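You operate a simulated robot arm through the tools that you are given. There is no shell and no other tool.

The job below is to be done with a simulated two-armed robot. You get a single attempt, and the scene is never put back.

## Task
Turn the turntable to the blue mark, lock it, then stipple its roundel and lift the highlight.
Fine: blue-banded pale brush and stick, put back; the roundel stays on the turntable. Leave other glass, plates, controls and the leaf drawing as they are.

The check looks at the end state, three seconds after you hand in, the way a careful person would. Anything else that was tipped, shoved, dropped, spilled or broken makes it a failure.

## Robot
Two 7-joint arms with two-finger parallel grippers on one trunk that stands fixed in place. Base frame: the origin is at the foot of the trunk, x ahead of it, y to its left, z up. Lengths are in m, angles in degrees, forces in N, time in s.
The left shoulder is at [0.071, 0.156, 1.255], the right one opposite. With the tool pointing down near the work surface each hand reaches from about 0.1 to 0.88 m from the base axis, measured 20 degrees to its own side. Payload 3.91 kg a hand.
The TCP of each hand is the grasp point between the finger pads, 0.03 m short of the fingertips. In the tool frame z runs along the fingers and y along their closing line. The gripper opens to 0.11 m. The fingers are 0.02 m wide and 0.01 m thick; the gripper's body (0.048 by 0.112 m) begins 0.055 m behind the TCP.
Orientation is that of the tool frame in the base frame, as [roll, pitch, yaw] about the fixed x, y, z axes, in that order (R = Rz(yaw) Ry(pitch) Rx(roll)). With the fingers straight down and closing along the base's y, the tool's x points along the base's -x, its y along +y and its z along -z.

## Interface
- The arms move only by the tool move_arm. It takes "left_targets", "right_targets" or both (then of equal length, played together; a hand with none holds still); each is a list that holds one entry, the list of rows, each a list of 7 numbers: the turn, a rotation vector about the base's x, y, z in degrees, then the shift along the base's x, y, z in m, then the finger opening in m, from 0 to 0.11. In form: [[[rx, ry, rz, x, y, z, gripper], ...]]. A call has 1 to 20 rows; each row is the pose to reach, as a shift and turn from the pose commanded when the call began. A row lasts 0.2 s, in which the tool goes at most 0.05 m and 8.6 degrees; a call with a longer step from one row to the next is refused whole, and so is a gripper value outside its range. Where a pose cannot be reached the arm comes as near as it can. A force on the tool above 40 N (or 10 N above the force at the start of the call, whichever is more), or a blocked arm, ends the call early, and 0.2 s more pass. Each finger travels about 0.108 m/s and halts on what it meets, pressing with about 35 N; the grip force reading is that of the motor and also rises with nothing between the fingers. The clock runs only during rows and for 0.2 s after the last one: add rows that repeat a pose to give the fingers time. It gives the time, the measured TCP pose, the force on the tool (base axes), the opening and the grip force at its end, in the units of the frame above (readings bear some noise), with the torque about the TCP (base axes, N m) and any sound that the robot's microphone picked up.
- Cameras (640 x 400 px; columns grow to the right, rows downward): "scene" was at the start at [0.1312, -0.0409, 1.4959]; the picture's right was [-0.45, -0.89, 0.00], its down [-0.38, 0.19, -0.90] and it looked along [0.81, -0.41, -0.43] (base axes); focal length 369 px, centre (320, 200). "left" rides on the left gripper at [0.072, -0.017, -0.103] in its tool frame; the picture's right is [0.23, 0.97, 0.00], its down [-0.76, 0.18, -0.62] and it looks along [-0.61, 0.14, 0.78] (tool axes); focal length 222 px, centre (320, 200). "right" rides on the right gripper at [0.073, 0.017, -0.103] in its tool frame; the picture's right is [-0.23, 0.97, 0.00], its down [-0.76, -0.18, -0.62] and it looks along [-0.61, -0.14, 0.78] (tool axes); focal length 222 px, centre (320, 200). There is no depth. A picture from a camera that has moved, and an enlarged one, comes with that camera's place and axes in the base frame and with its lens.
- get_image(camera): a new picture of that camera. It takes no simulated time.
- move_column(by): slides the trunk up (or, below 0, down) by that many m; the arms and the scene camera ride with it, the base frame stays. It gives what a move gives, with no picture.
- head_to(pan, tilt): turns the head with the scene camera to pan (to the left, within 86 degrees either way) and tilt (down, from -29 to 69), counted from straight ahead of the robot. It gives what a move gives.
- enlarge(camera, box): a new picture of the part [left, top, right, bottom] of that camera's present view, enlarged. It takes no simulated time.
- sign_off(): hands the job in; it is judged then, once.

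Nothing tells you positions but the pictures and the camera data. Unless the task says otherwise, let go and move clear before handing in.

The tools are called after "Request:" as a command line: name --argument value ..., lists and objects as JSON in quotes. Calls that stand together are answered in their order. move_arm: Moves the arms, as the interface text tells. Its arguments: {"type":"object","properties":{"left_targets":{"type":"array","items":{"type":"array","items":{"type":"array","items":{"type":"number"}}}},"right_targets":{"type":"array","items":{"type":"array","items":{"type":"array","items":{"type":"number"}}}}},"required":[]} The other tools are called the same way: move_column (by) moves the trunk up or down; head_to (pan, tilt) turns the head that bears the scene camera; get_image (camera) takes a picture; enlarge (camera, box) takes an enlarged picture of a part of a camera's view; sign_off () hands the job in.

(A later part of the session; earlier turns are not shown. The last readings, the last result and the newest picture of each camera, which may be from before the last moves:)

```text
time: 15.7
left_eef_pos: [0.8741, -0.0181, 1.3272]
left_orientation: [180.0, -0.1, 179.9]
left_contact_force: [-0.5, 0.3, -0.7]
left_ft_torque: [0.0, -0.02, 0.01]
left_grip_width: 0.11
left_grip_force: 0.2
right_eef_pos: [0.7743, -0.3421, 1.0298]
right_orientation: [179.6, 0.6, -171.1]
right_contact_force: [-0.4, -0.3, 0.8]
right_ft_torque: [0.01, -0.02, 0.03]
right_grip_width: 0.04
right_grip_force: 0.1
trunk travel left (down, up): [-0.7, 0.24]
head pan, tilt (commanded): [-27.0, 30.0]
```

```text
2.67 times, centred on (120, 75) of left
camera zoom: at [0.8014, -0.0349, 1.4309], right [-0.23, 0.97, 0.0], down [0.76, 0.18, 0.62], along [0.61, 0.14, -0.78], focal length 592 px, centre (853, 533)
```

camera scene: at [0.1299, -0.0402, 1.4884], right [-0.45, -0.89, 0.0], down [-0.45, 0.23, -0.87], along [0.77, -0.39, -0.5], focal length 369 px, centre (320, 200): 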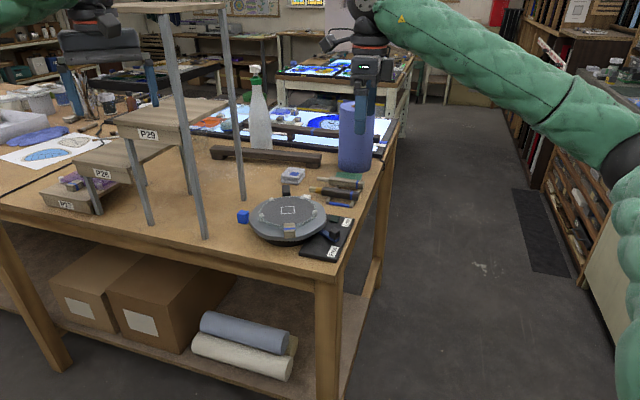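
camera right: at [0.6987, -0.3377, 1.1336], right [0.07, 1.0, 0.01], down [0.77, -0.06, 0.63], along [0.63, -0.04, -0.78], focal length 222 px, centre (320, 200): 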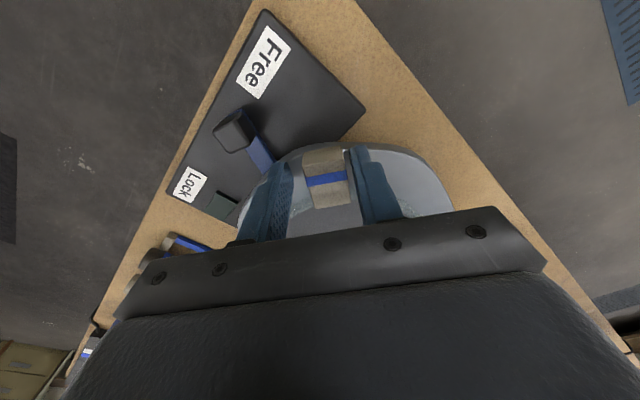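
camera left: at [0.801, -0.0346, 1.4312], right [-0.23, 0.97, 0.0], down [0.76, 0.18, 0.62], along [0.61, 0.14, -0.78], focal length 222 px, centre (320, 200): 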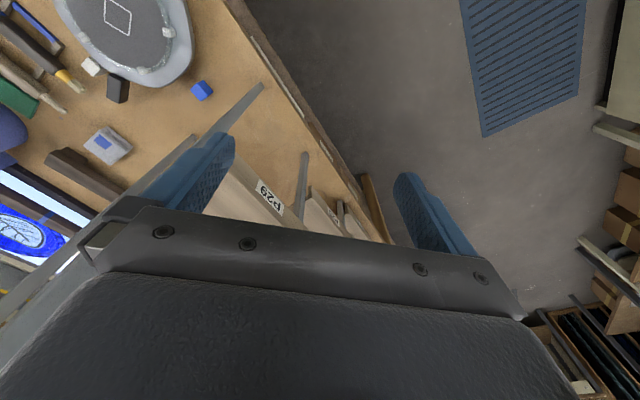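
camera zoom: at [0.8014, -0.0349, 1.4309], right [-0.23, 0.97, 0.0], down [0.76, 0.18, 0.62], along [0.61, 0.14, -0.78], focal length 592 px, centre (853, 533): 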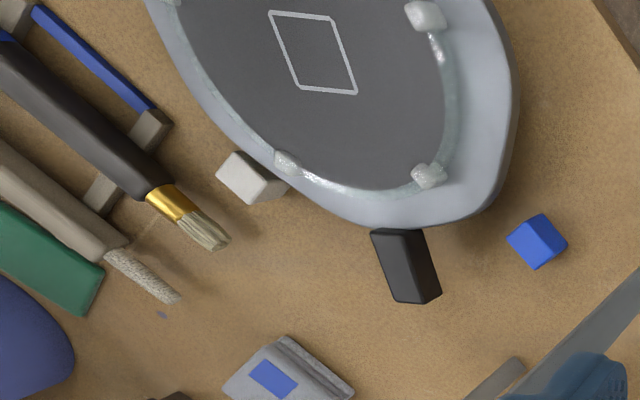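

Request:
move_arm --right_targets '[[[0, 0, 5, 0.0015, -0.0081, 0, 0.04], [0, 0, 10, 0.0037, -0.016, 0, 0.04], [0, 0, 15, 0.0066, -0.0237, 0, 0.04], [0, 0, 20, 0.0101, -0.0311, 0, 0.04], [0, 0, 25, 0.0143, -0.0382, 0, 0.04], [0, 0, 30, 0.0191, -0.0449, 0, 0.04]]]'

Request:
get_image --camera "right"

Request:
enlarge --camera "scene" --box '[220, 150, 380, 270]'

Request:
enlarge --camera "left" --box '[0, 0, 240, 150]'

```text
time: 16.9
left_eef_pos: [0.8716, -0.0176, 1.3285]
left_orientation: [179.9, 0.0, -179.9]
left_contact_force: [0.0, 0.1, 0.9]
left_ft_torque: [-0.04, -0.01, 0.01]
left_grip_width: 0.1101
left_grip_force: 0.0
right_eef_pos: [0.7843, -0.3685, 1.028]
right_orientation: [179.4, 0.5, -147.4]
right_contact_force: [-5.9, -5.6, 10.3]
right_ft_torque: [-0.43, 0.01, -0.22]
right_grip_width: 0.0399
right_grip_force: 0.4
right hand out of reach, approached as far as the arm can: row 5, 6
trunk travel left (down, up): [-0.7, 0.24]
head pan, tilt (commanded): [-27.0, 30.0]
stopped in row 6 (right hand): the force on the tool passed its limit at 69 N (the readings are from after the stop); the commanded pose is now the measured one
```

```text
taken
camera right: at [0.7143, -0.3971, 1.1321], right [-0.33, 0.94, 0.01], down [0.74, 0.25, 0.63], along [0.59, 0.22, -0.78], focal length 222 px, centre (320, 200)
```

right: 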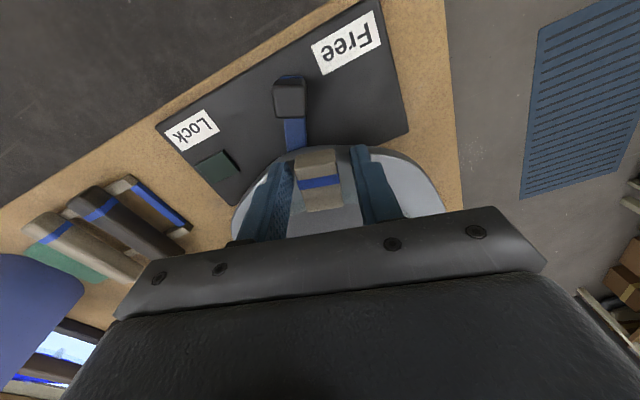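

```text
3.33 times, centred on (300, 210) of scene
camera zoom: at [0.1277, -0.0393, 1.4885], right [-0.45, -0.89, 0.0], down [-0.44, 0.23, -0.87], along [0.77, -0.39, -0.5], focal length 1229 px, centre (387, 167)
```

zoom: 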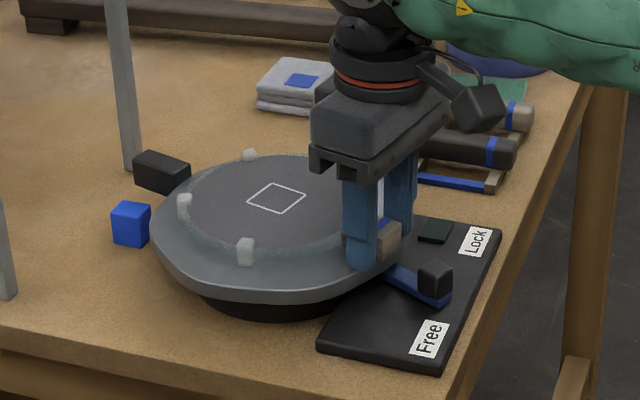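

```text
2.67 times, centred on (120, 75) of left
camera zoom: at [0.7998, -0.0337, 1.4309], right [-0.23, 0.97, 0.0], down [0.76, 0.18, 0.62], along [0.61, 0.14, -0.78], focal length 592 px, centre (853, 533)
```

zoom: 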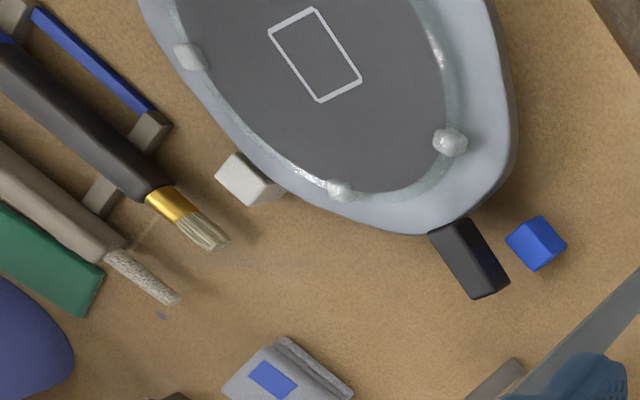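

The pointer is now about 35°, roughly 11° short of the blue cube; the wrist hit a roll limit. I'll lift, flip the wrist 180° the other way, and finish the turn from there.

Request:
move_arm --right_targets '[[[0, 0, 0, -0.001, 0.001, 0.015, 0.04], [0, 0, 0, -0.001, 0.001, 0.05, 0.04], [0, 0, -8, -0.001, 0.001, 0.09, 0.04], [0, 0, -16, -0.001, 0.001, 0.09, 0.04], [0, 0, -24.5, -0.001, 0.001, 0.09, 0.04], [0, 0, -33, -0.001, 0.001, 0.09, 0.04], [0, 0, -41.5, -0.001, 0.001, 0.09, 0.04], [0, 0, -50, -0.001, 0.001, 0.09, 0.04], [0, 0, -58.5, -0.001, 0.001, 0.09, 0.04], [0, 0, -67, -0.001, 0.001, 0.09, 0.04], [0, 0, -75.5, -0.001, 0.001, 0.09, 0.04], [0, 0, -84, -0.001, 0.001, 0.09, 0.04], [0, 0, -92.5, -0.001, 0.001, 0.09, 0.04], [0, 0, -101, -0.001, 0.001, 0.09, 0.04], [0, 0, -109.5, -0.001, 0.001, 0.09, 0.04], [0, 0, -118, -0.001, 0.001, 0.09, 0.04], [0, 0, -126.5, -0.001, 0.001, 0.09, 0.04], [0, 0, -135, -0.001, 0.001, 0.09, 0.04], [0, 0, -143.5, -0.001, 0.001, 0.09, 0.04]]]'

Request:
move_arm --right_targets '[[[0, 0, -8.5, 0, 0, 0, 0.04], [0, 0, -17, 0, 0, 0, 0.04], [0, 0, -25.5, 0, 0, 0, 0.04], [0, 0, -34, 0, 0, 0, 0.04]]]'

Request:
get_image --camera "right"

Request:
enlarge --camera "scene" --box '[220, 150, 380, 270]'

Request:
enlarge --camera "left" --box '[0, 0, 240, 150]'

```text
time: 20.9
left_eef_pos: [0.8741, -0.0182, 1.3256]
left_orientation: [180.0, -0.2, 180.0]
left_contact_force: [-0.3, 1.1, -0.5]
left_ft_torque: [0.01, 0.0, 0.03]
left_grip_width: 0.1101
left_grip_force: 0.1
right_eef_pos: [0.7865, -0.3696, 1.1159]
right_orientation: [179.5, 0.5, 69.0]
right_contact_force: [-1.2, 0.9, 0.0]
right_ft_torque: [-0.04, 0.01, 0.0]
right_grip_width: 0.0399
right_grip_force: 0.0
trunk travel left (down, up): [-0.7, 0.24]
head pan, tilt (commanded): [-27.0, 30.0]
```

```text
time: 21.9
left_eef_pos: [0.8734, -0.0183, 1.3257]
left_orientation: [-180.0, -0.1, 179.9]
left_contact_force: [0.2, -0.8, -0.4]
left_ft_torque: [0.02, 0.03, 0.0]
left_grip_width: 0.11
left_grip_force: 0.1
right_eef_pos: [0.786, -0.3704, 1.1168]
right_orientation: [179.3, 0.5, 35.0]
right_contact_force: [0.2, -0.3, 1.2]
right_ft_torque: [0.02, -0.01, 0.01]
right_grip_width: 0.0402
right_grip_force: 0.0
trunk travel left (down, up): [-0.7, 0.24]
head pan, tilt (commanded): [-27.0, 30.0]
```

```text
taken
camera right: at [0.8548, -0.3415, 1.221], right [0.37, -0.93, 0.01], down [-0.73, -0.28, 0.63], along [-0.58, -0.24, -0.78], focal length 222 px, centre (320, 200)
```

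right: 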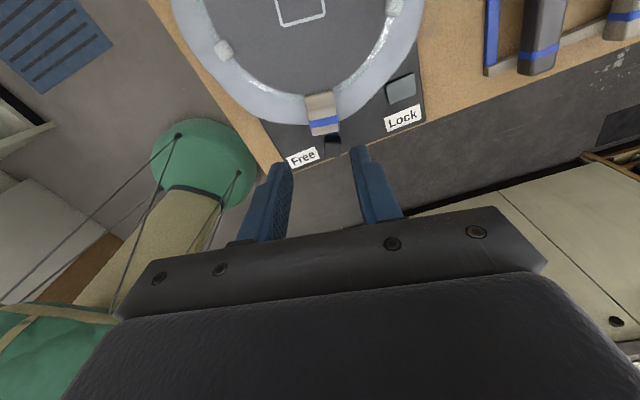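

```text
3.33 times, centred on (300, 210) of scene
camera zoom: at [0.13, -0.0401, 1.4884], right [-0.45, -0.89, 0.0], down [-0.45, 0.23, -0.87], along [0.77, -0.39, -0.5], focal length 1229 px, centre (387, 167)
```

zoom: 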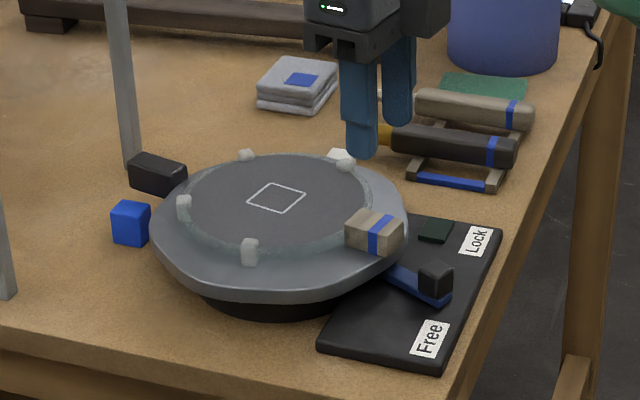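

```text
2.67 times, centred on (120, 75) of left
camera zoom: at [0.8019, -0.0346, 1.4298], right [-0.23, 0.97, 0.0], down [0.76, 0.18, 0.62], along [0.61, 0.14, -0.78], focal length 592 px, centre (853, 533)
```

zoom: 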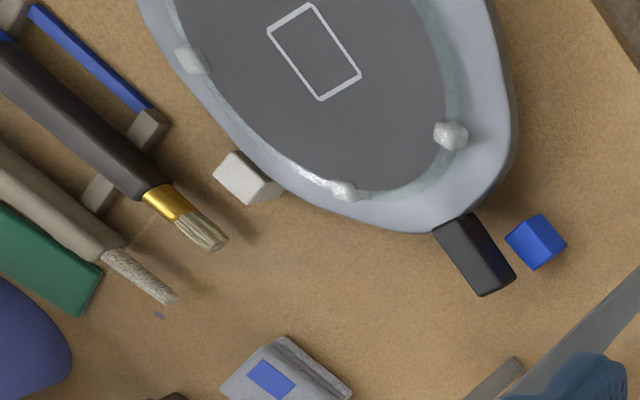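

Request:
move_arm --right_targets '[[[0, 0, 3, 0.008, -0.016, -0.02, 0.042], [0, 0, 3, 0.008, -0.016, -0.05, 0.042], [0, 0, 3, 0.008, -0.016, -0.05, 0.042]]]'

Request:
get_image --camera "right"

Request:
enlarge --camera "right" --box '[240, 80, 400, 210]'

Request:
enlarge --camera "scene" --box '[260, 180, 356, 260]'

```text
time: 22.7
left_eef_pos: [0.8743, -0.0175, 1.3274]
left_orientation: [180.0, -0.1, -180.0]
left_contact_force: [-0.6, 0.2, -0.2]
left_ft_torque: [-0.01, 0.0, 0.01]
left_grip_width: 0.1101
left_grip_force: 0.1
right_eef_pos: [0.7947, -0.3854, 1.0671]
right_orientation: [179.4, 0.5, 38.1]
right_contact_force: [-0.3, 0.5, 0.6]
right_ft_torque: [0.01, -0.03, 0.0]
right_grip_width: 0.0422
right_grip_force: 0.1
trunk travel left (down, up): [-0.7, 0.24]
head pan, tilt (commanded): [-27.0, 30.0]
```

```text
taken
camera right: at [0.8609, -0.3534, 1.1712], right [0.42, -0.91, 0.01], down [-0.71, -0.32, 0.63], along [-0.56, -0.27, -0.78], focal length 222 px, centre (320, 200)
```

right: 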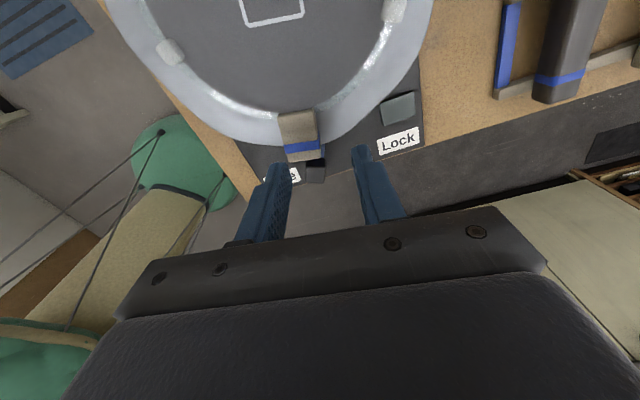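

```text
3.08 times, centred on (320, 145) of right
camera zoom: at [0.8609, -0.3534, 1.1712], right [0.42, -0.91, 0.01], down [-0.71, -0.32, 0.63], along [-0.56, -0.27, -0.78], focal length 684 px, centre (320, 369)
```

zoom: 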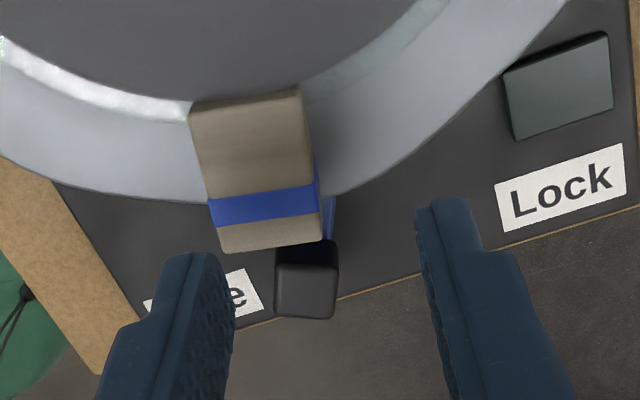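

```text
5.00 times, centred on (308, 220) of scene
camera zoom: at [0.1297, -0.0399, 1.4884], right [-0.45, -0.89, 0.0], down [-0.45, 0.23, -0.87], along [0.77, -0.39, -0.5], focal length 1843 px, centre (380, 100)
```

zoom: 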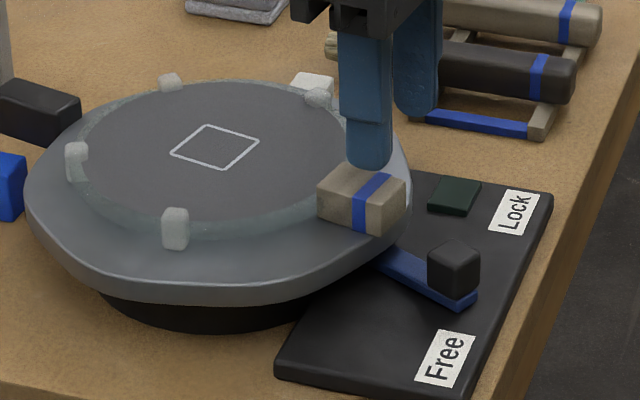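

Request:
move_arm --right_targets '[[[0, 0, -2.5, -0.0077, 0.0116, 0, 0.042], [0, 0, -2.5, -0.0077, 0.0116, -0.015, 0.042], [0, 0, -2.5, -0.0077, 0.0116, -0.028, 0.042], [0, 0, -2.5, -0.0077, 0.0116, -0.036, 0.042], [0, 0, -2.5, -0.0077, 0.0116, -0.036, 0.042]]]'

Request:
enlarge --camera "right" --box '[240, 80, 400, 210]'

Request:
enlarge --camera "scene" --box '[260, 180, 356, 260]'

```text
time: 23.9
left_eef_pos: [0.8747, -0.0186, 1.326]
left_orientation: [179.9, -0.1, -180.0]
left_contact_force: [0.0, 0.3, -0.4]
left_ft_torque: [-0.04, 0.02, 0.02]
left_grip_width: 0.1101
left_grip_force: 0.1
right_eef_pos: [0.7855, -0.3741, 1.0308]
right_orientation: [179.4, 0.5, 35.6]
right_contact_force: [-1.0, -0.5, 0.6]
right_ft_torque: [-0.01, 0.02, 0.03]
right_grip_width: 0.0419
right_grip_force: 0.0
trunk travel left (down, up): [-0.7, 0.24]
head pan, tilt (commanded): [-27.0, 30.0]
```

```text
3.08 times, centred on (320, 145) of right
camera zoom: at [0.8547, -0.3449, 1.1348], right [0.38, -0.92, 0.01], down [-0.72, -0.29, 0.63], along [-0.58, -0.25, -0.78], focal length 684 px, centre (320, 369)
```

zoom: 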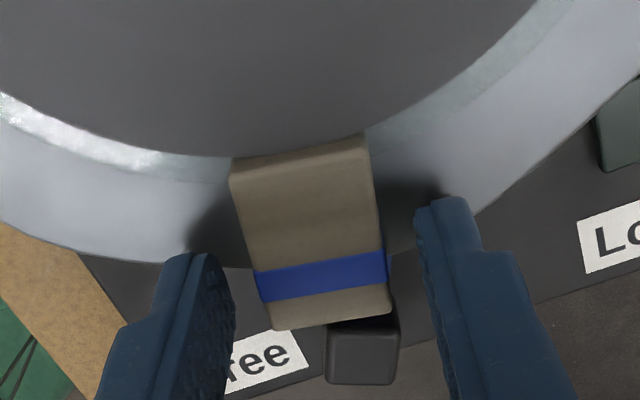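

```text
5.00 times, centred on (308, 220) of scene
camera zoom: at [0.1301, -0.0402, 1.4884], right [-0.45, -0.89, 0.0], down [-0.45, 0.23, -0.87], along [0.77, -0.39, -0.5], focal length 1843 px, centre (380, 100)
```

zoom: 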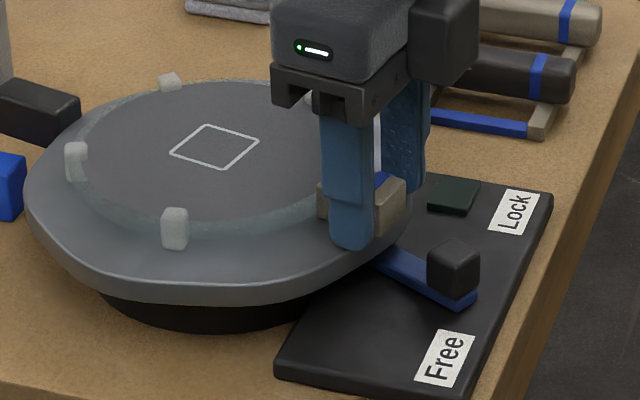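

Request:
move_arm --right_targets '[[[0, 0, 4, 0.0037, -0.0055, 0, 0.042], [0, 0, 8, 0.0077, -0.0106, 0, 0.042], [0, 0, 10, 0.0099, -0.0131, 0, 0.042], [0, 0, 10, 0.0099, -0.0131, 0, 0.042]]]'

Request:
enlarge --camera "left" --box '[90, 30, 240, 130]'

Request:
enlarge --camera "scene" --box '[230, 180, 310, 240]'

Request:
enlarge --camera "right" --box '[240, 80, 400, 210]'

```text
time: 24.9
left_eef_pos: [0.8736, -0.0182, 1.3273]
left_orientation: [-179.9, -0.1, 180.0]
left_contact_force: [0.5, 0.2, -1.2]
left_ft_torque: [0.01, 0.0, -0.06]
left_grip_width: 0.1099
left_grip_force: 0.0
right_eef_pos: [0.7967, -0.3884, 1.0308]
right_orientation: [179.4, 0.5, 45.6]
right_contact_force: [-0.5, -0.2, -0.1]
right_ft_torque: [-0.01, 0.01, 0.03]
right_grip_width: 0.0421
right_grip_force: 0.1
trunk travel left (down, up): [-0.7, 0.24]
head pan, tilt (commanded): [-27.0, 30.0]
```

```text
4.00 times, centred on (165, 80) of left
camera zoom: at [0.8019, -0.0346, 1.4299], right [-0.23, 0.97, 0.0], down [0.76, 0.18, 0.62], along [0.61, 0.14, -0.78], focal length 888 px, centre (940, 680)
```

zoom: 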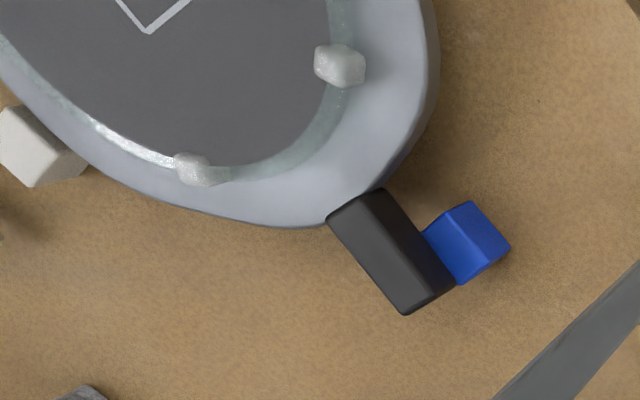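

```text
6.67 times, centred on (270, 210) of scene
camera zoom: at [0.13, -0.0401, 1.4884], right [-0.45, -0.89, 0.0], down [-0.45, 0.23, -0.87], along [0.77, -0.39, -0.5], focal length 2458 px, centre (653, 133)
```

zoom: 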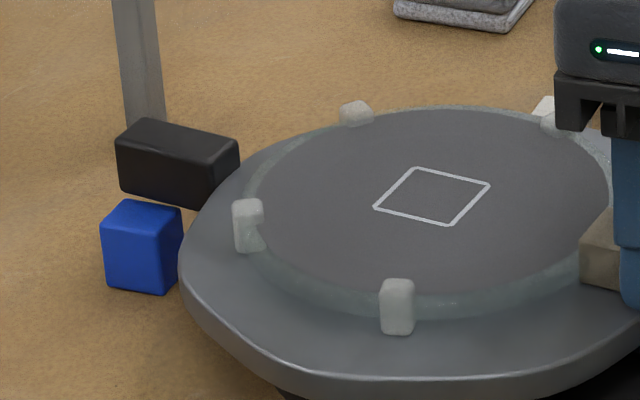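

```text
3.08 times, centred on (320, 145) of right
camera zoom: at [0.858, -0.3468, 1.1347], right [0.54, -0.84, 0.01], down [-0.66, -0.41, 0.63], along [-0.52, -0.35, -0.78], focal length 684 px, centre (320, 369)
```

zoom: 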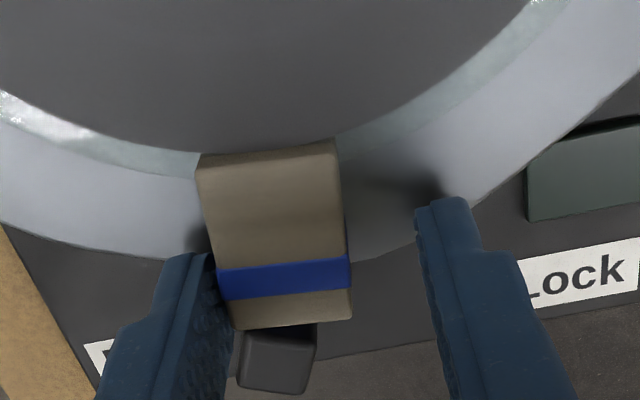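

The pointer is roughly 5.5° short of the blue cube by triangulation. I'll nudge it on and check again.

Request:
move_arm --right_targets '[[[0, 0, 2.8, 0.0031, -0.0032, 0, 0.042], [0, 0, 5.5, 0.0063, -0.0063, 0, 0.042], [0, 0, 5.5, 0.0063, -0.0063, 0, 0.042]]]'

Request:
enlarge --camera "left" --box '[90, 30, 240, 130]'

Request:
enlarge --camera "scene" --box '[230, 180, 310, 240]'

Request:
get_image --camera "right"

```text
time: 25.7
left_eef_pos: [0.8744, -0.0163, 1.3277]
left_orientation: [-179.9, -0.1, 179.9]
left_contact_force: [0.0, -0.4, 0.0]
left_ft_torque: [0.0, 0.0, -0.02]
left_grip_width: 0.11
left_grip_force: 0.0
right_eef_pos: [0.8008, -0.3928, 1.0307]
right_orientation: [179.5, 0.6, 51.1]
right_contact_force: [-0.4, -0.5, 0.4]
right_ft_torque: [-0.02, 0.01, 0.03]
right_grip_width: 0.0421
right_grip_force: 0.1
trunk travel left (down, up): [-0.7, 0.24]
head pan, tilt (commanded): [-27.0, 30.0]
```

```text
4.00 times, centred on (165, 80) of left
camera zoom: at [0.8018, -0.0346, 1.4299], right [-0.23, 0.97, 0.0], down [0.76, 0.18, 0.62], along [0.61, 0.14, -0.78], focal length 888 px, centre (940, 680)
```

zoom: 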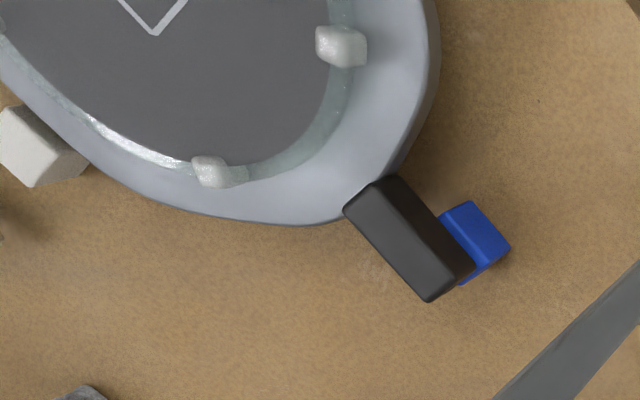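

```text
6.67 times, centred on (270, 210) of scene
camera zoom: at [0.1299, -0.0401, 1.4884], right [-0.45, -0.89, 0.0], down [-0.45, 0.23, -0.87], along [0.77, -0.39, -0.5], focal length 2458 px, centre (653, 133)
```

zoom: 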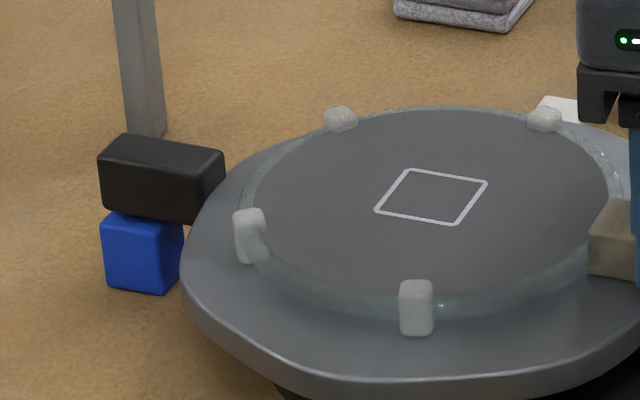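

```text
taken
camera right: at [0.8598, -0.3472, 1.1347], right [0.62, -0.79, 0.01], down [-0.62, -0.47, 0.63], along [-0.49, -0.39, -0.78], focal length 222 px, centre (320, 200)
```

right: 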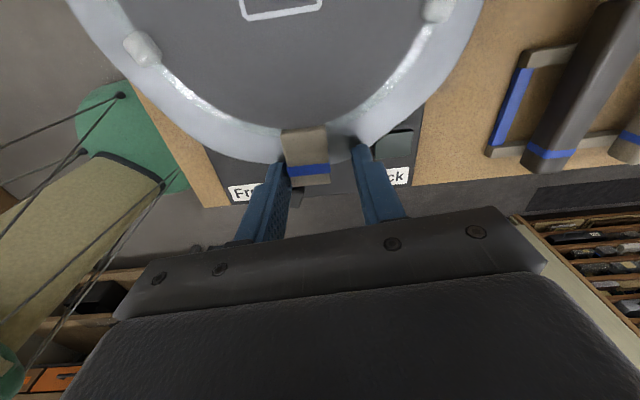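

Request:
move_arm --right_targets '[[[0, 0, 0.8, 0.001, -0.0009, 0, 0.042], [0, 0, 0.8, 0.001, -0.0009, 0, 0.042]]]'

Request:
enlarge --camera "left" --box '[150, 60, 230, 110]'

Request:
enlarge --camera "scene" --box '[236, 195, 276, 225]'

```text
time: 26.3
left_eef_pos: [0.873, -0.019, 1.3268]
left_orientation: [180.0, -0.1, 180.0]
left_contact_force: [-0.3, -0.3, 0.7]
left_ft_torque: [-0.02, 0.01, -0.01]
left_grip_width: 0.1101
left_grip_force: 0.2
right_eef_pos: [0.8022, -0.3945, 1.0306]
right_orientation: [179.4, 0.4, 51.9]
right_contact_force: [-0.2, 0.8, 0.0]
right_ft_torque: [0.03, -0.02, 0.01]
right_grip_width: 0.0419
right_grip_force: 0.0
trunk travel left (down, up): [-0.7, 0.24]
head pan, tilt (commanded): [-27.0, 30.0]
```

```text
8.00 times, centred on (190, 85) of left
camera zoom: at [0.8019, -0.0346, 1.4299], right [-0.23, 0.97, 0.0], down [0.76, 0.18, 0.62], along [0.61, 0.14, -0.78], focal length 1777 px, centre (1360, 1120)
```

zoom: 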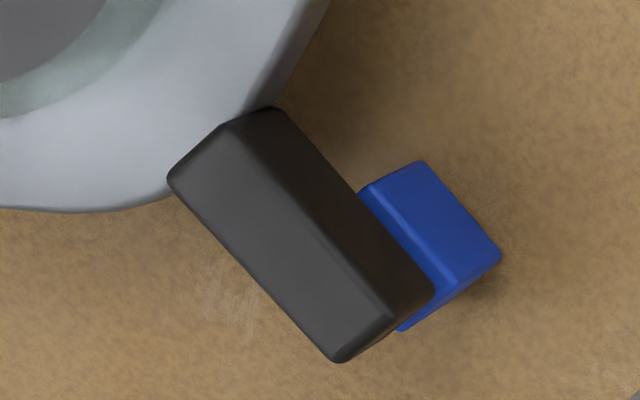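

```text
13.33 times, centred on (256, 210) of scene
camera zoom: at [0.13, -0.0401, 1.4884], right [-0.45, -0.89, 0.0], down [-0.45, 0.23, -0.87], along [0.77, -0.39, -0.5], focal length 4915 px, centre (1173, 67)
```

zoom: 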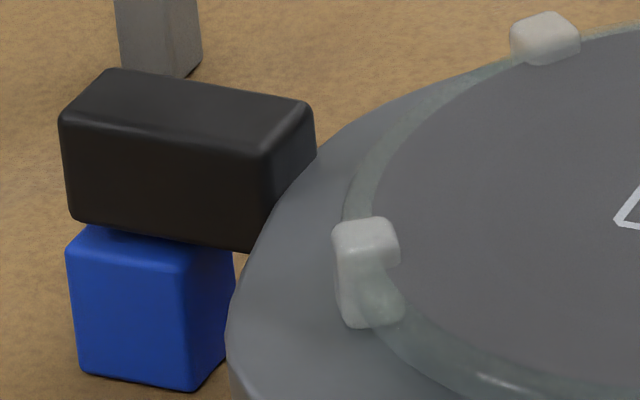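

Request:
move_arm --right_targets '[[[0, 0, 1.0, 0.0013, -0.0011, 0, 0.042], [0, 0, 1.0, 0.0013, -0.0011, 0, 0.042]]]'

Request:
move_arm --right_targets '[[[0, 0, 0, 0, 0, 0, 0.05], [0, 0, 0, 0, 0, 0, 0.06], [0, 0, 0, 0, 0, 0.01, 0.06], [0, 0, 0, 0, 0, 0.04, 0.06], [0, 0, 0, 0, 0, 0.08, 0.06]]]'

Request:
enlarge --camera "left" --box '[150, 60, 230, 110]'

Request:
enlarge --camera "scene" --box '[236, 195, 276, 225]'

Request:
get_image --camera "right"

Request:
enlarge --camera "scene" --box '[220, 150, 380, 270]'

```text
time: 26.9
left_eef_pos: [0.8743, -0.0176, 1.3258]
left_orientation: [-180.0, -0.1, -180.0]
left_contact_force: [-1.0, -0.9, -0.9]
left_ft_torque: [-0.04, -0.02, -0.03]
left_grip_width: 0.1097
left_grip_force: 0.1
right_eef_pos: [0.8046, -0.396, 1.03]
right_orientation: [179.4, 0.5, 52.9]
right_contact_force: [0.6, -0.2, 1.4]
right_ft_torque: [-0.02, 0.0, 0.01]
right_grip_width: 0.0422
right_grip_force: 0.0
trunk travel left (down, up): [-0.7, 0.24]
head pan, tilt (commanded): [-27.0, 30.0]
```

```text
time: 28.1
left_eef_pos: [0.8736, -0.0172, 1.3272]
left_orientation: [-180.0, -0.1, 180.0]
left_contact_force: [-0.5, 0.0, -0.4]
left_ft_torque: [0.01, -0.02, 0.0]
left_grip_width: 0.1097
left_grip_force: 0.1
right_eef_pos: [0.8059, -0.3946, 1.1113]
right_orientation: [179.4, 0.6, 52.9]
right_contact_force: [-0.5, 0.7, 0.1]
right_ft_torque: [0.01, -0.01, 0.04]
right_grip_width: 0.0599
right_grip_force: 0.1
trunk travel left (down, up): [-0.7, 0.24]
head pan, tilt (commanded): [-27.0, 30.0]
```

```text
8.00 times, centred on (190, 85) of left
camera zoom: at [0.8013, -0.0341, 1.4302], right [-0.23, 0.97, 0.0], down [0.76, 0.18, 0.62], along [0.61, 0.14, -0.78], focal length 1777 px, centre (1360, 1120)
```

zoom: 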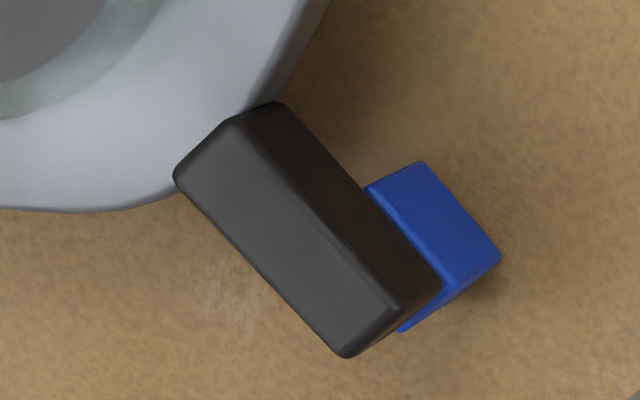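

```text
13.33 times, centred on (256, 210) of scene
camera zoom: at [0.1294, -0.0396, 1.4884], right [-0.45, -0.89, 0.0], down [-0.45, 0.23, -0.87], along [0.77, -0.39, -0.5], focal length 4915 px, centre (1173, 67)
```

zoom: 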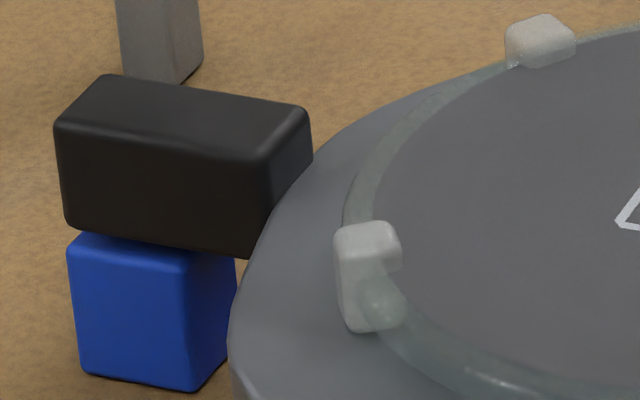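

```text
taken
camera right: at [0.8606, -0.3463, 1.2154], right [0.64, -0.77, 0.01], down [-0.6, -0.49, 0.63], along [-0.48, -0.41, -0.78], focal length 222 px, centre (320, 200)
```

right: 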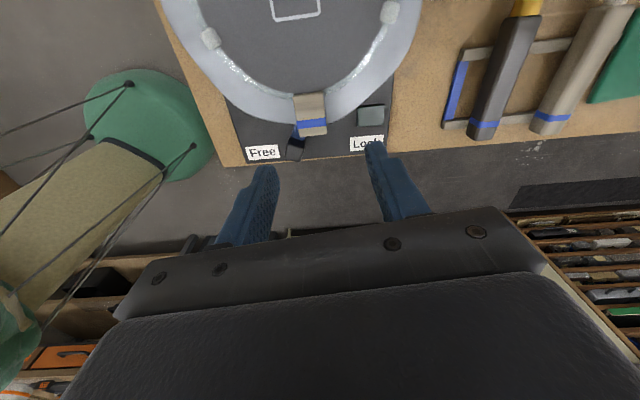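

```text
3.33 times, centred on (300, 210) of scene
camera zoom: at [0.1294, -0.0396, 1.4884], right [-0.45, -0.89, 0.0], down [-0.45, 0.23, -0.87], along [0.77, -0.39, -0.5], focal length 1229 px, centre (387, 167)
```

zoom: 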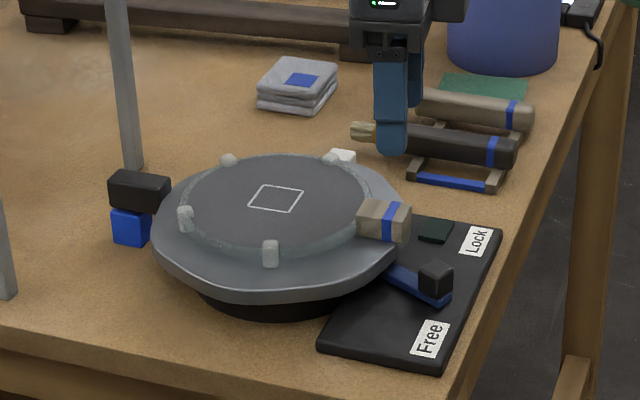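

Pointer now stands over the blue cube. Next is the lever; I'll look at it closely from the right hand.

Request:
enlarge --camera "right" --box '[225, 70, 405, 175]'

Request:
enlarge --camera "scene" --box '[305, 205, 385, 265]'

```text
3.56 times, centred on (315, 122) of right
camera zoom: at [0.8606, -0.3463, 1.2154], right [0.64, -0.77, 0.01], down [-0.6, -0.49, 0.63], along [-0.48, -0.41, -0.78], focal length 790 px, centre (338, 476)
```

zoom: 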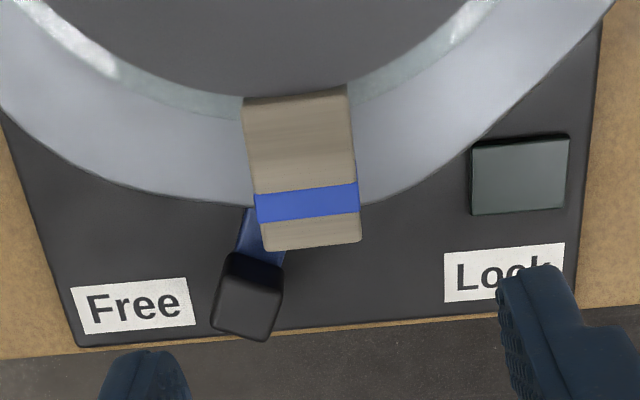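

```text
6.67 times, centred on (345, 235) of scene
camera zoom: at [0.1294, -0.0396, 1.4884], right [-0.45, -0.89, 0.0], down [-0.45, 0.23, -0.87], along [0.77, -0.39, -0.5], focal length 2458 px, centre (153, -33)
```

zoom: 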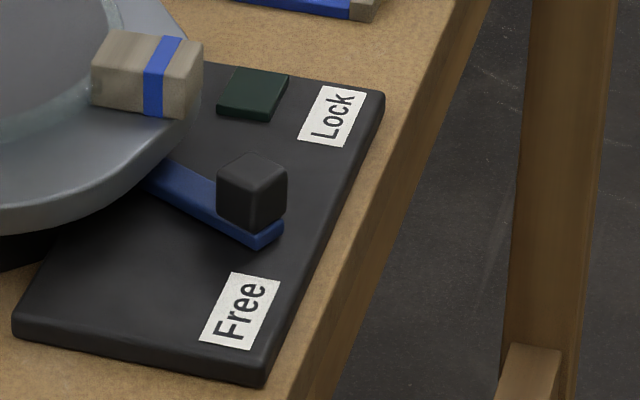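

Request:
move_arm --right_targets '[[[0, 0, -4, -0.025, -0.001, 0, 0.05], [0, 0, -8, -0.0505, -0.002, -0.02, 0.05], [0, 0, -8, -0.0505, -0.002, -0.05, 0.05], [0, 0, -8, -0.0505, -0.002, -0.05, 0.05]]]'

Request:
get_image --camera "right"

Request:
enlarge --camera "right" --box '[240, 80, 400, 210]'

Request:
enlarge --camera "scene" --box '[275, 190, 371, 262]'

```text
time: 29.1
left_eef_pos: [0.8739, -0.0171, 1.327]
left_orientation: [179.9, -0.1, 179.9]
left_contact_force: [-0.2, -0.4, -0.4]
left_ft_torque: [-0.03, -0.04, -0.02]
left_grip_width: 0.11
left_grip_force: 0.0
right_eef_pos: [0.7537, -0.3972, 1.061]
right_orientation: [179.3, 0.6, 44.9]
right_contact_force: [-0.4, -0.5, 0.1]
right_ft_torque: [0.02, -0.05, -0.02]
right_grip_width: 0.05
right_grip_force: 0.0
trunk travel left (down, up): [-0.7, 0.24]
head pan, tilt (commanded): [-27.0, 30.0]
```

```text
taken
camera right: at [0.8158, -0.3581, 1.1655], right [0.53, -0.85, 0.01], down [-0.67, -0.4, 0.63], along [-0.53, -0.34, -0.78], focal length 222 px, centre (320, 200)
```

right: 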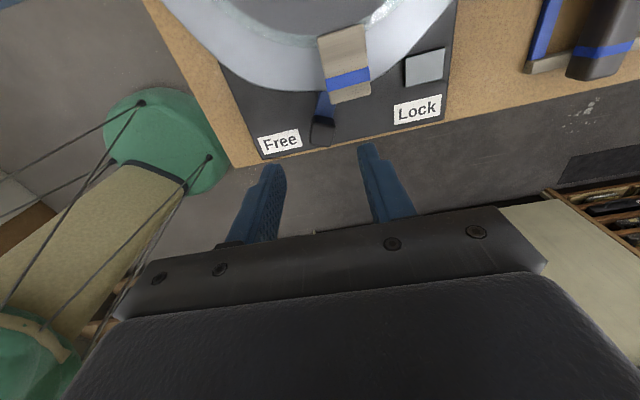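

```text
3.08 times, centred on (320, 145) of right
camera zoom: at [0.8158, -0.3581, 1.1655], right [0.53, -0.85, 0.01], down [-0.67, -0.4, 0.63], along [-0.53, -0.34, -0.78], focal length 684 px, centre (320, 369)
```

zoom: 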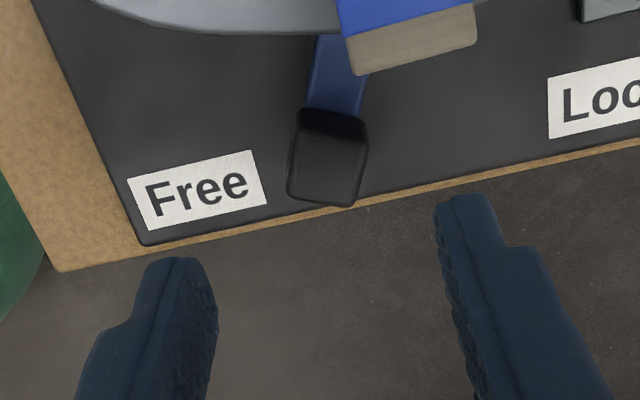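

```text
5.56 times, centred on (323, 226) of scene
camera zoom: at [0.1291, -0.04, 1.4885], right [-0.45, -0.89, 0.0], down [-0.45, 0.23, -0.87], along [0.77, -0.39, -0.5], focal length 2048 px, centre (303, 56)
```

zoom: 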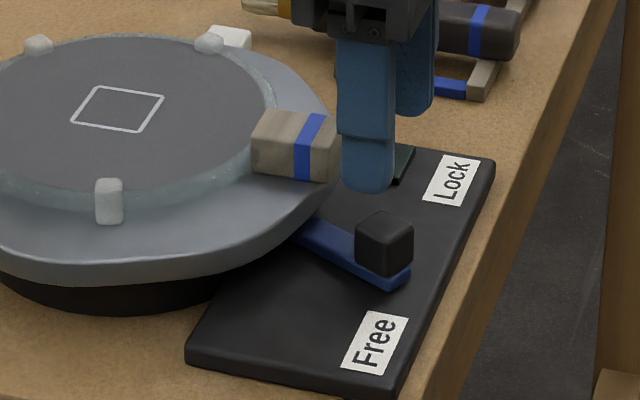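

Request:
move_arm --right_targets '[[[0, 0, 0, 0, 0, -0.02, 0.05], [0, 0, 0, 0, 0, -0.038, 0.05], [0, 0, 0, 0, 0, -0.048, 0.05], [0, 0, 0, 0, 0, -0.054, 0.05], [0, 0, 0, 0, 0, -0.054, 0.05]]]'

Request:
enlarge --camera "right" --box '[240, 80, 400, 210]'

Request:
enlarge --camera "scene" --box '[275, 190, 371, 262]'

```text
time: 30.3
left_eef_pos: [0.8741, -0.0176, 1.3271]
left_orientation: [180.0, -0.1, -179.9]
left_contact_force: [-0.6, -0.7, 0.7]
left_ft_torque: [-0.01, -0.01, -0.02]
left_grip_width: 0.1102
left_grip_force: 0.1
right_eef_pos: [0.7528, -0.3987, 1.0078]
right_orientation: [179.4, 0.6, 44.9]
right_contact_force: [-0.1, -0.7, -0.6]
right_ft_torque: [-0.01, 0.0, 0.0]
right_grip_width: 0.0498
right_grip_force: 0.0
trunk travel left (down, up): [-0.7, 0.24]
head pan, tilt (commanded): [-27.0, 30.0]
```

```text
3.08 times, centred on (320, 145) of right
camera zoom: at [0.8163, -0.3576, 1.1107], right [0.53, -0.85, 0.01], down [-0.67, -0.4, 0.63], along [-0.53, -0.34, -0.78], focal length 684 px, centre (320, 369)
```

zoom: 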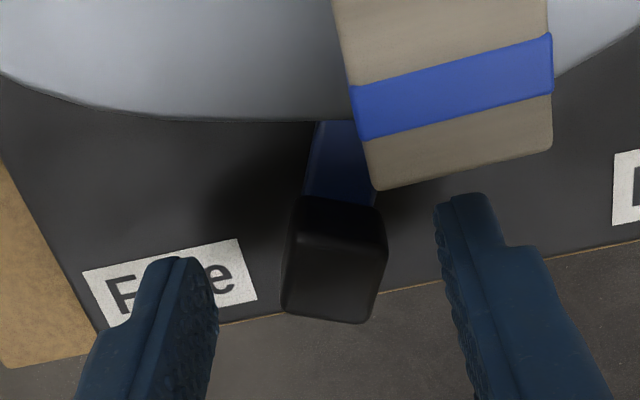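

```text
5.56 times, centred on (323, 226) of scene
camera zoom: at [0.1299, -0.04, 1.4884], right [-0.45, -0.89, 0.0], down [-0.45, 0.23, -0.87], along [0.77, -0.39, -0.5], focal length 2048 px, centre (303, 56)
```

zoom: 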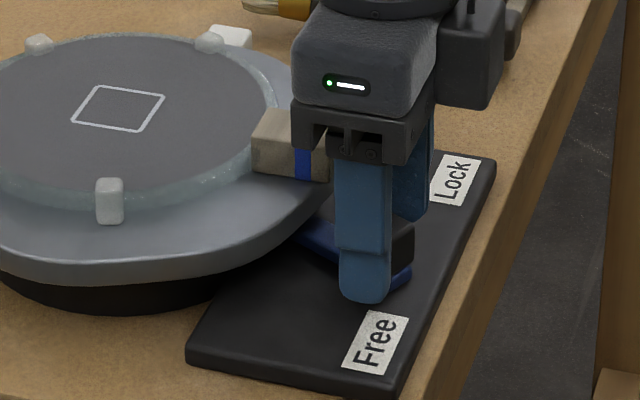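

Request:
move_arm --right_targets '[[[0, 0, 0, 0.006, -0.006, 0, 0.05], [0, 0, 0, 0.012, -0.012, 0, 0.05], [0, 0, 0, 0.017, -0.018, 0, 0.05], [0, 0, 0, 0.022, -0.024, 0, 0.05]]]'

Request:
enlarge --camera "right" --box '[240, 80, 400, 210]'

Request:
enlarge --camera "scene" --box '[275, 190, 371, 262]'

```text
time: 31.3
left_eef_pos: [0.8746, -0.0186, 1.3254]
left_orientation: [179.9, 0.0, -180.0]
left_contact_force: [0.3, 0.3, -0.3]
left_ft_torque: [0.04, -0.01, -0.03]
left_grip_width: 0.1101
left_grip_force: 0.0
right_eef_pos: [0.776, -0.4209, 1.0071]
right_orientation: [179.4, 0.5, 44.9]
right_contact_force: [0.6, 0.4, 0.1]
right_ft_torque: [-0.02, -0.01, -0.01]
right_grip_width: 0.0501
right_grip_force: 0.1
trunk travel left (down, up): [-0.7, 0.24]
head pan, tilt (commanded): [-27.0, 30.0]
```

```text
3.08 times, centred on (320, 145) of right
camera zoom: at [0.8389, -0.3817, 1.1107], right [0.53, -0.85, 0.01], down [-0.67, -0.4, 0.63], along [-0.53, -0.34, -0.78], focal length 684 px, centre (320, 369)
```

zoom: 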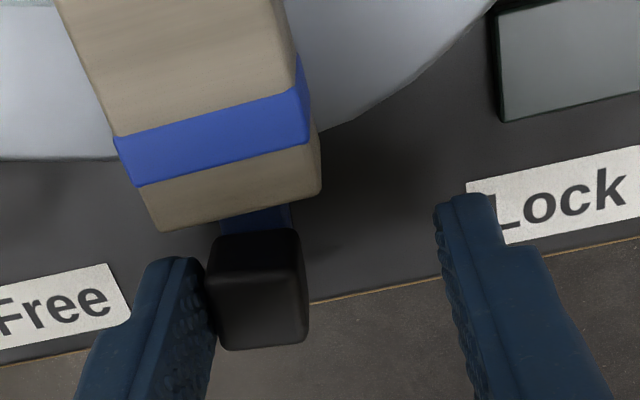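

```text
5.56 times, centred on (323, 226) of scene
camera zoom: at [0.1301, -0.0402, 1.4883], right [-0.45, -0.89, 0.0], down [-0.45, 0.23, -0.87], along [0.77, -0.39, -0.5], focal length 2048 px, centre (303, 56)
```

zoom: 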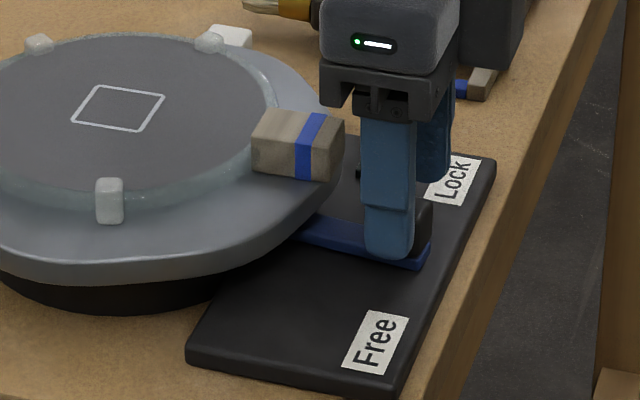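

Request:
move_arm --right_targets '[[[0, 0, 0, 0.005, -0.006, 0, 0.05], [0, 0, 0, 0.01, -0.012, 0, 0.05], [0, 0, 0, 0.015, -0.017, 0, 0.05], [0, 0, 0, 0.02, -0.022, 0, 0.05]]]'

Request:
enlarge --camera "right" --box '[240, 80, 400, 210]'

Request:
enlarge --camera "scene" --box '[275, 190, 371, 262]'

```text
time: 32.3
left_eef_pos: [0.8722, -0.0166, 1.3258]
left_orientation: [180.0, -0.1, -180.0]
left_contact_force: [-0.2, 0.6, 0.1]
left_ft_torque: [0.0, -0.02, 0.01]
left_grip_width: 0.11
left_grip_force: 0.0
right_eef_pos: [0.7954, -0.4411, 1.007]
right_orientation: [179.4, 0.6, 45.0]
right_contact_force: [-11.4, 6.6, -3.3]
right_ft_torque: [0.13, 0.28, 0.22]
right_grip_width: 0.0564
right_grip_force: 6.9
trunk travel left (down, up): [-0.7, 0.24]
head pan, tilt (commanded): [-27.0, 30.0]
```

```text
3.08 times, centred on (320, 145) of right
camera zoom: at [0.8574, -0.4021, 1.1106], right [0.53, -0.85, 0.01], down [-0.66, -0.4, 0.63], along [-0.53, -0.34, -0.78], focal length 684 px, centre (320, 369)
```

zoom: 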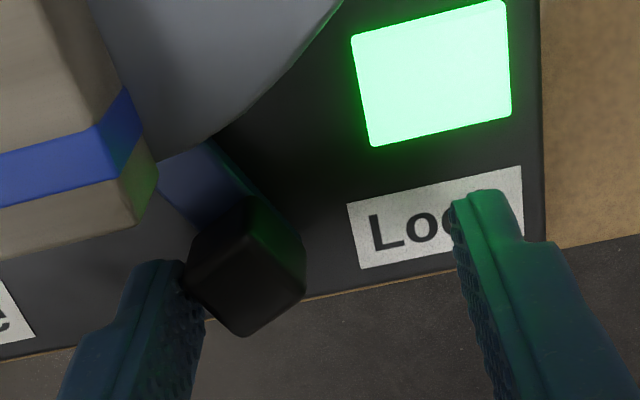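

```text
5.56 times, centred on (323, 226) of scene
camera zoom: at [0.1287, -0.0391, 1.4884], right [-0.45, -0.89, 0.0], down [-0.45, 0.23, -0.87], along [0.77, -0.39, -0.5], focal length 2048 px, centre (303, 56)
```

zoom: 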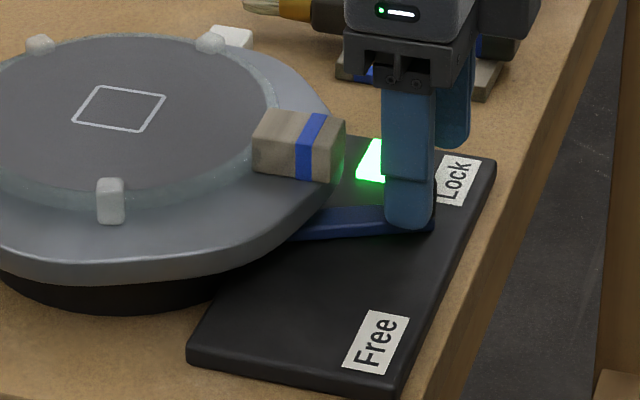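

The lamp has lit green, so the lock is engaged. I'll ease back off the knob and lift clear.

Request:
move_arm --right_targets '[[[0, 0, 0, -0.006, 0.006, 0, 0.055], [0, 0, 0, -0.007, 0.007, 0.015, 0.055], [0, 0, 0, -0.007, 0.007, 0.05, 0.055], [0, 0, 0, -0.007, 0.007, 0.09, 0.055], [0, 0, 0, -0.02, 0, 0.13, 0.055]]]'

Request:
get_image --camera "right"

Request:
enlarge --camera "scene" --box '[220, 150, 380, 270]'

Request:
enlarge --camera "left" --box '[0, 0, 240, 150]'

```text
time: 33.5
left_eef_pos: [0.8733, -0.0163, 1.3279]
left_orientation: [-180.0, 0.1, 180.0]
left_contact_force: [-0.5, 0.1, 0.5]
left_ft_torque: [0.0, -0.02, 0.03]
left_grip_width: 0.1101
left_grip_force: 0.0
right_eef_pos: [0.7762, -0.4451, 1.1384]
right_orientation: [179.2, 0.5, 44.8]
right_contact_force: [0.0, 0.7, 1.1]
right_ft_torque: [0.03, 0.0, 0.03]
right_grip_width: 0.0549
right_grip_force: 0.0
trunk travel left (down, up): [-0.7, 0.24]
head pan, tilt (commanded): [-27.0, 30.0]
```

```text
taken
camera right: at [0.8383, -0.4045, 1.2417], right [0.53, -0.85, 0.01], down [-0.67, -0.4, 0.63], along [-0.53, -0.34, -0.78], focal length 222 px, centre (320, 200)
```

right: 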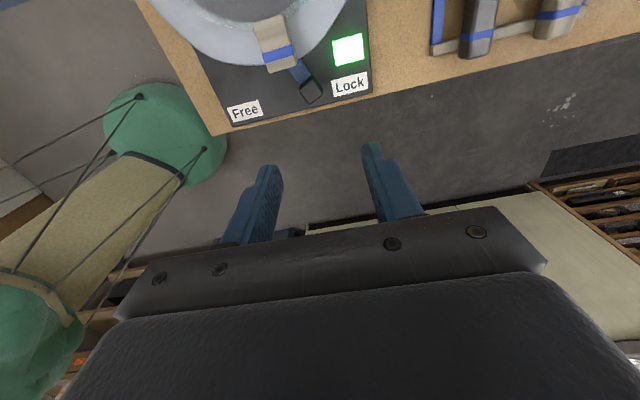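

```text
3.33 times, centred on (300, 210) of scene
camera zoom: at [0.1285, -0.0402, 1.4885], right [-0.45, -0.89, 0.0], down [-0.45, 0.23, -0.87], along [0.77, -0.39, -0.5], focal length 1229 px, centre (387, 167)
```

zoom: 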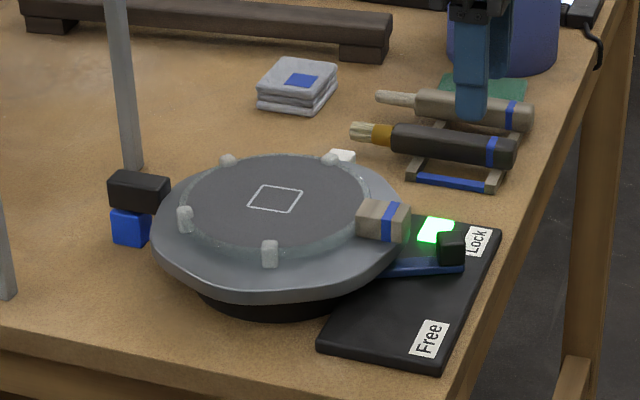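

```text
2.67 times, centred on (120, 75) of left
camera zoom: at [0.8004, -0.0345, 1.4309], right [-0.23, 0.97, 0.0], down [0.76, 0.18, 0.62], along [0.61, 0.14, -0.78], focal length 592 px, centre (853, 533)
```

zoom: 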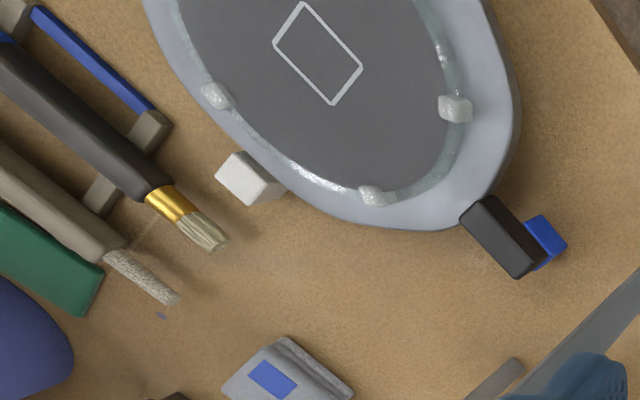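

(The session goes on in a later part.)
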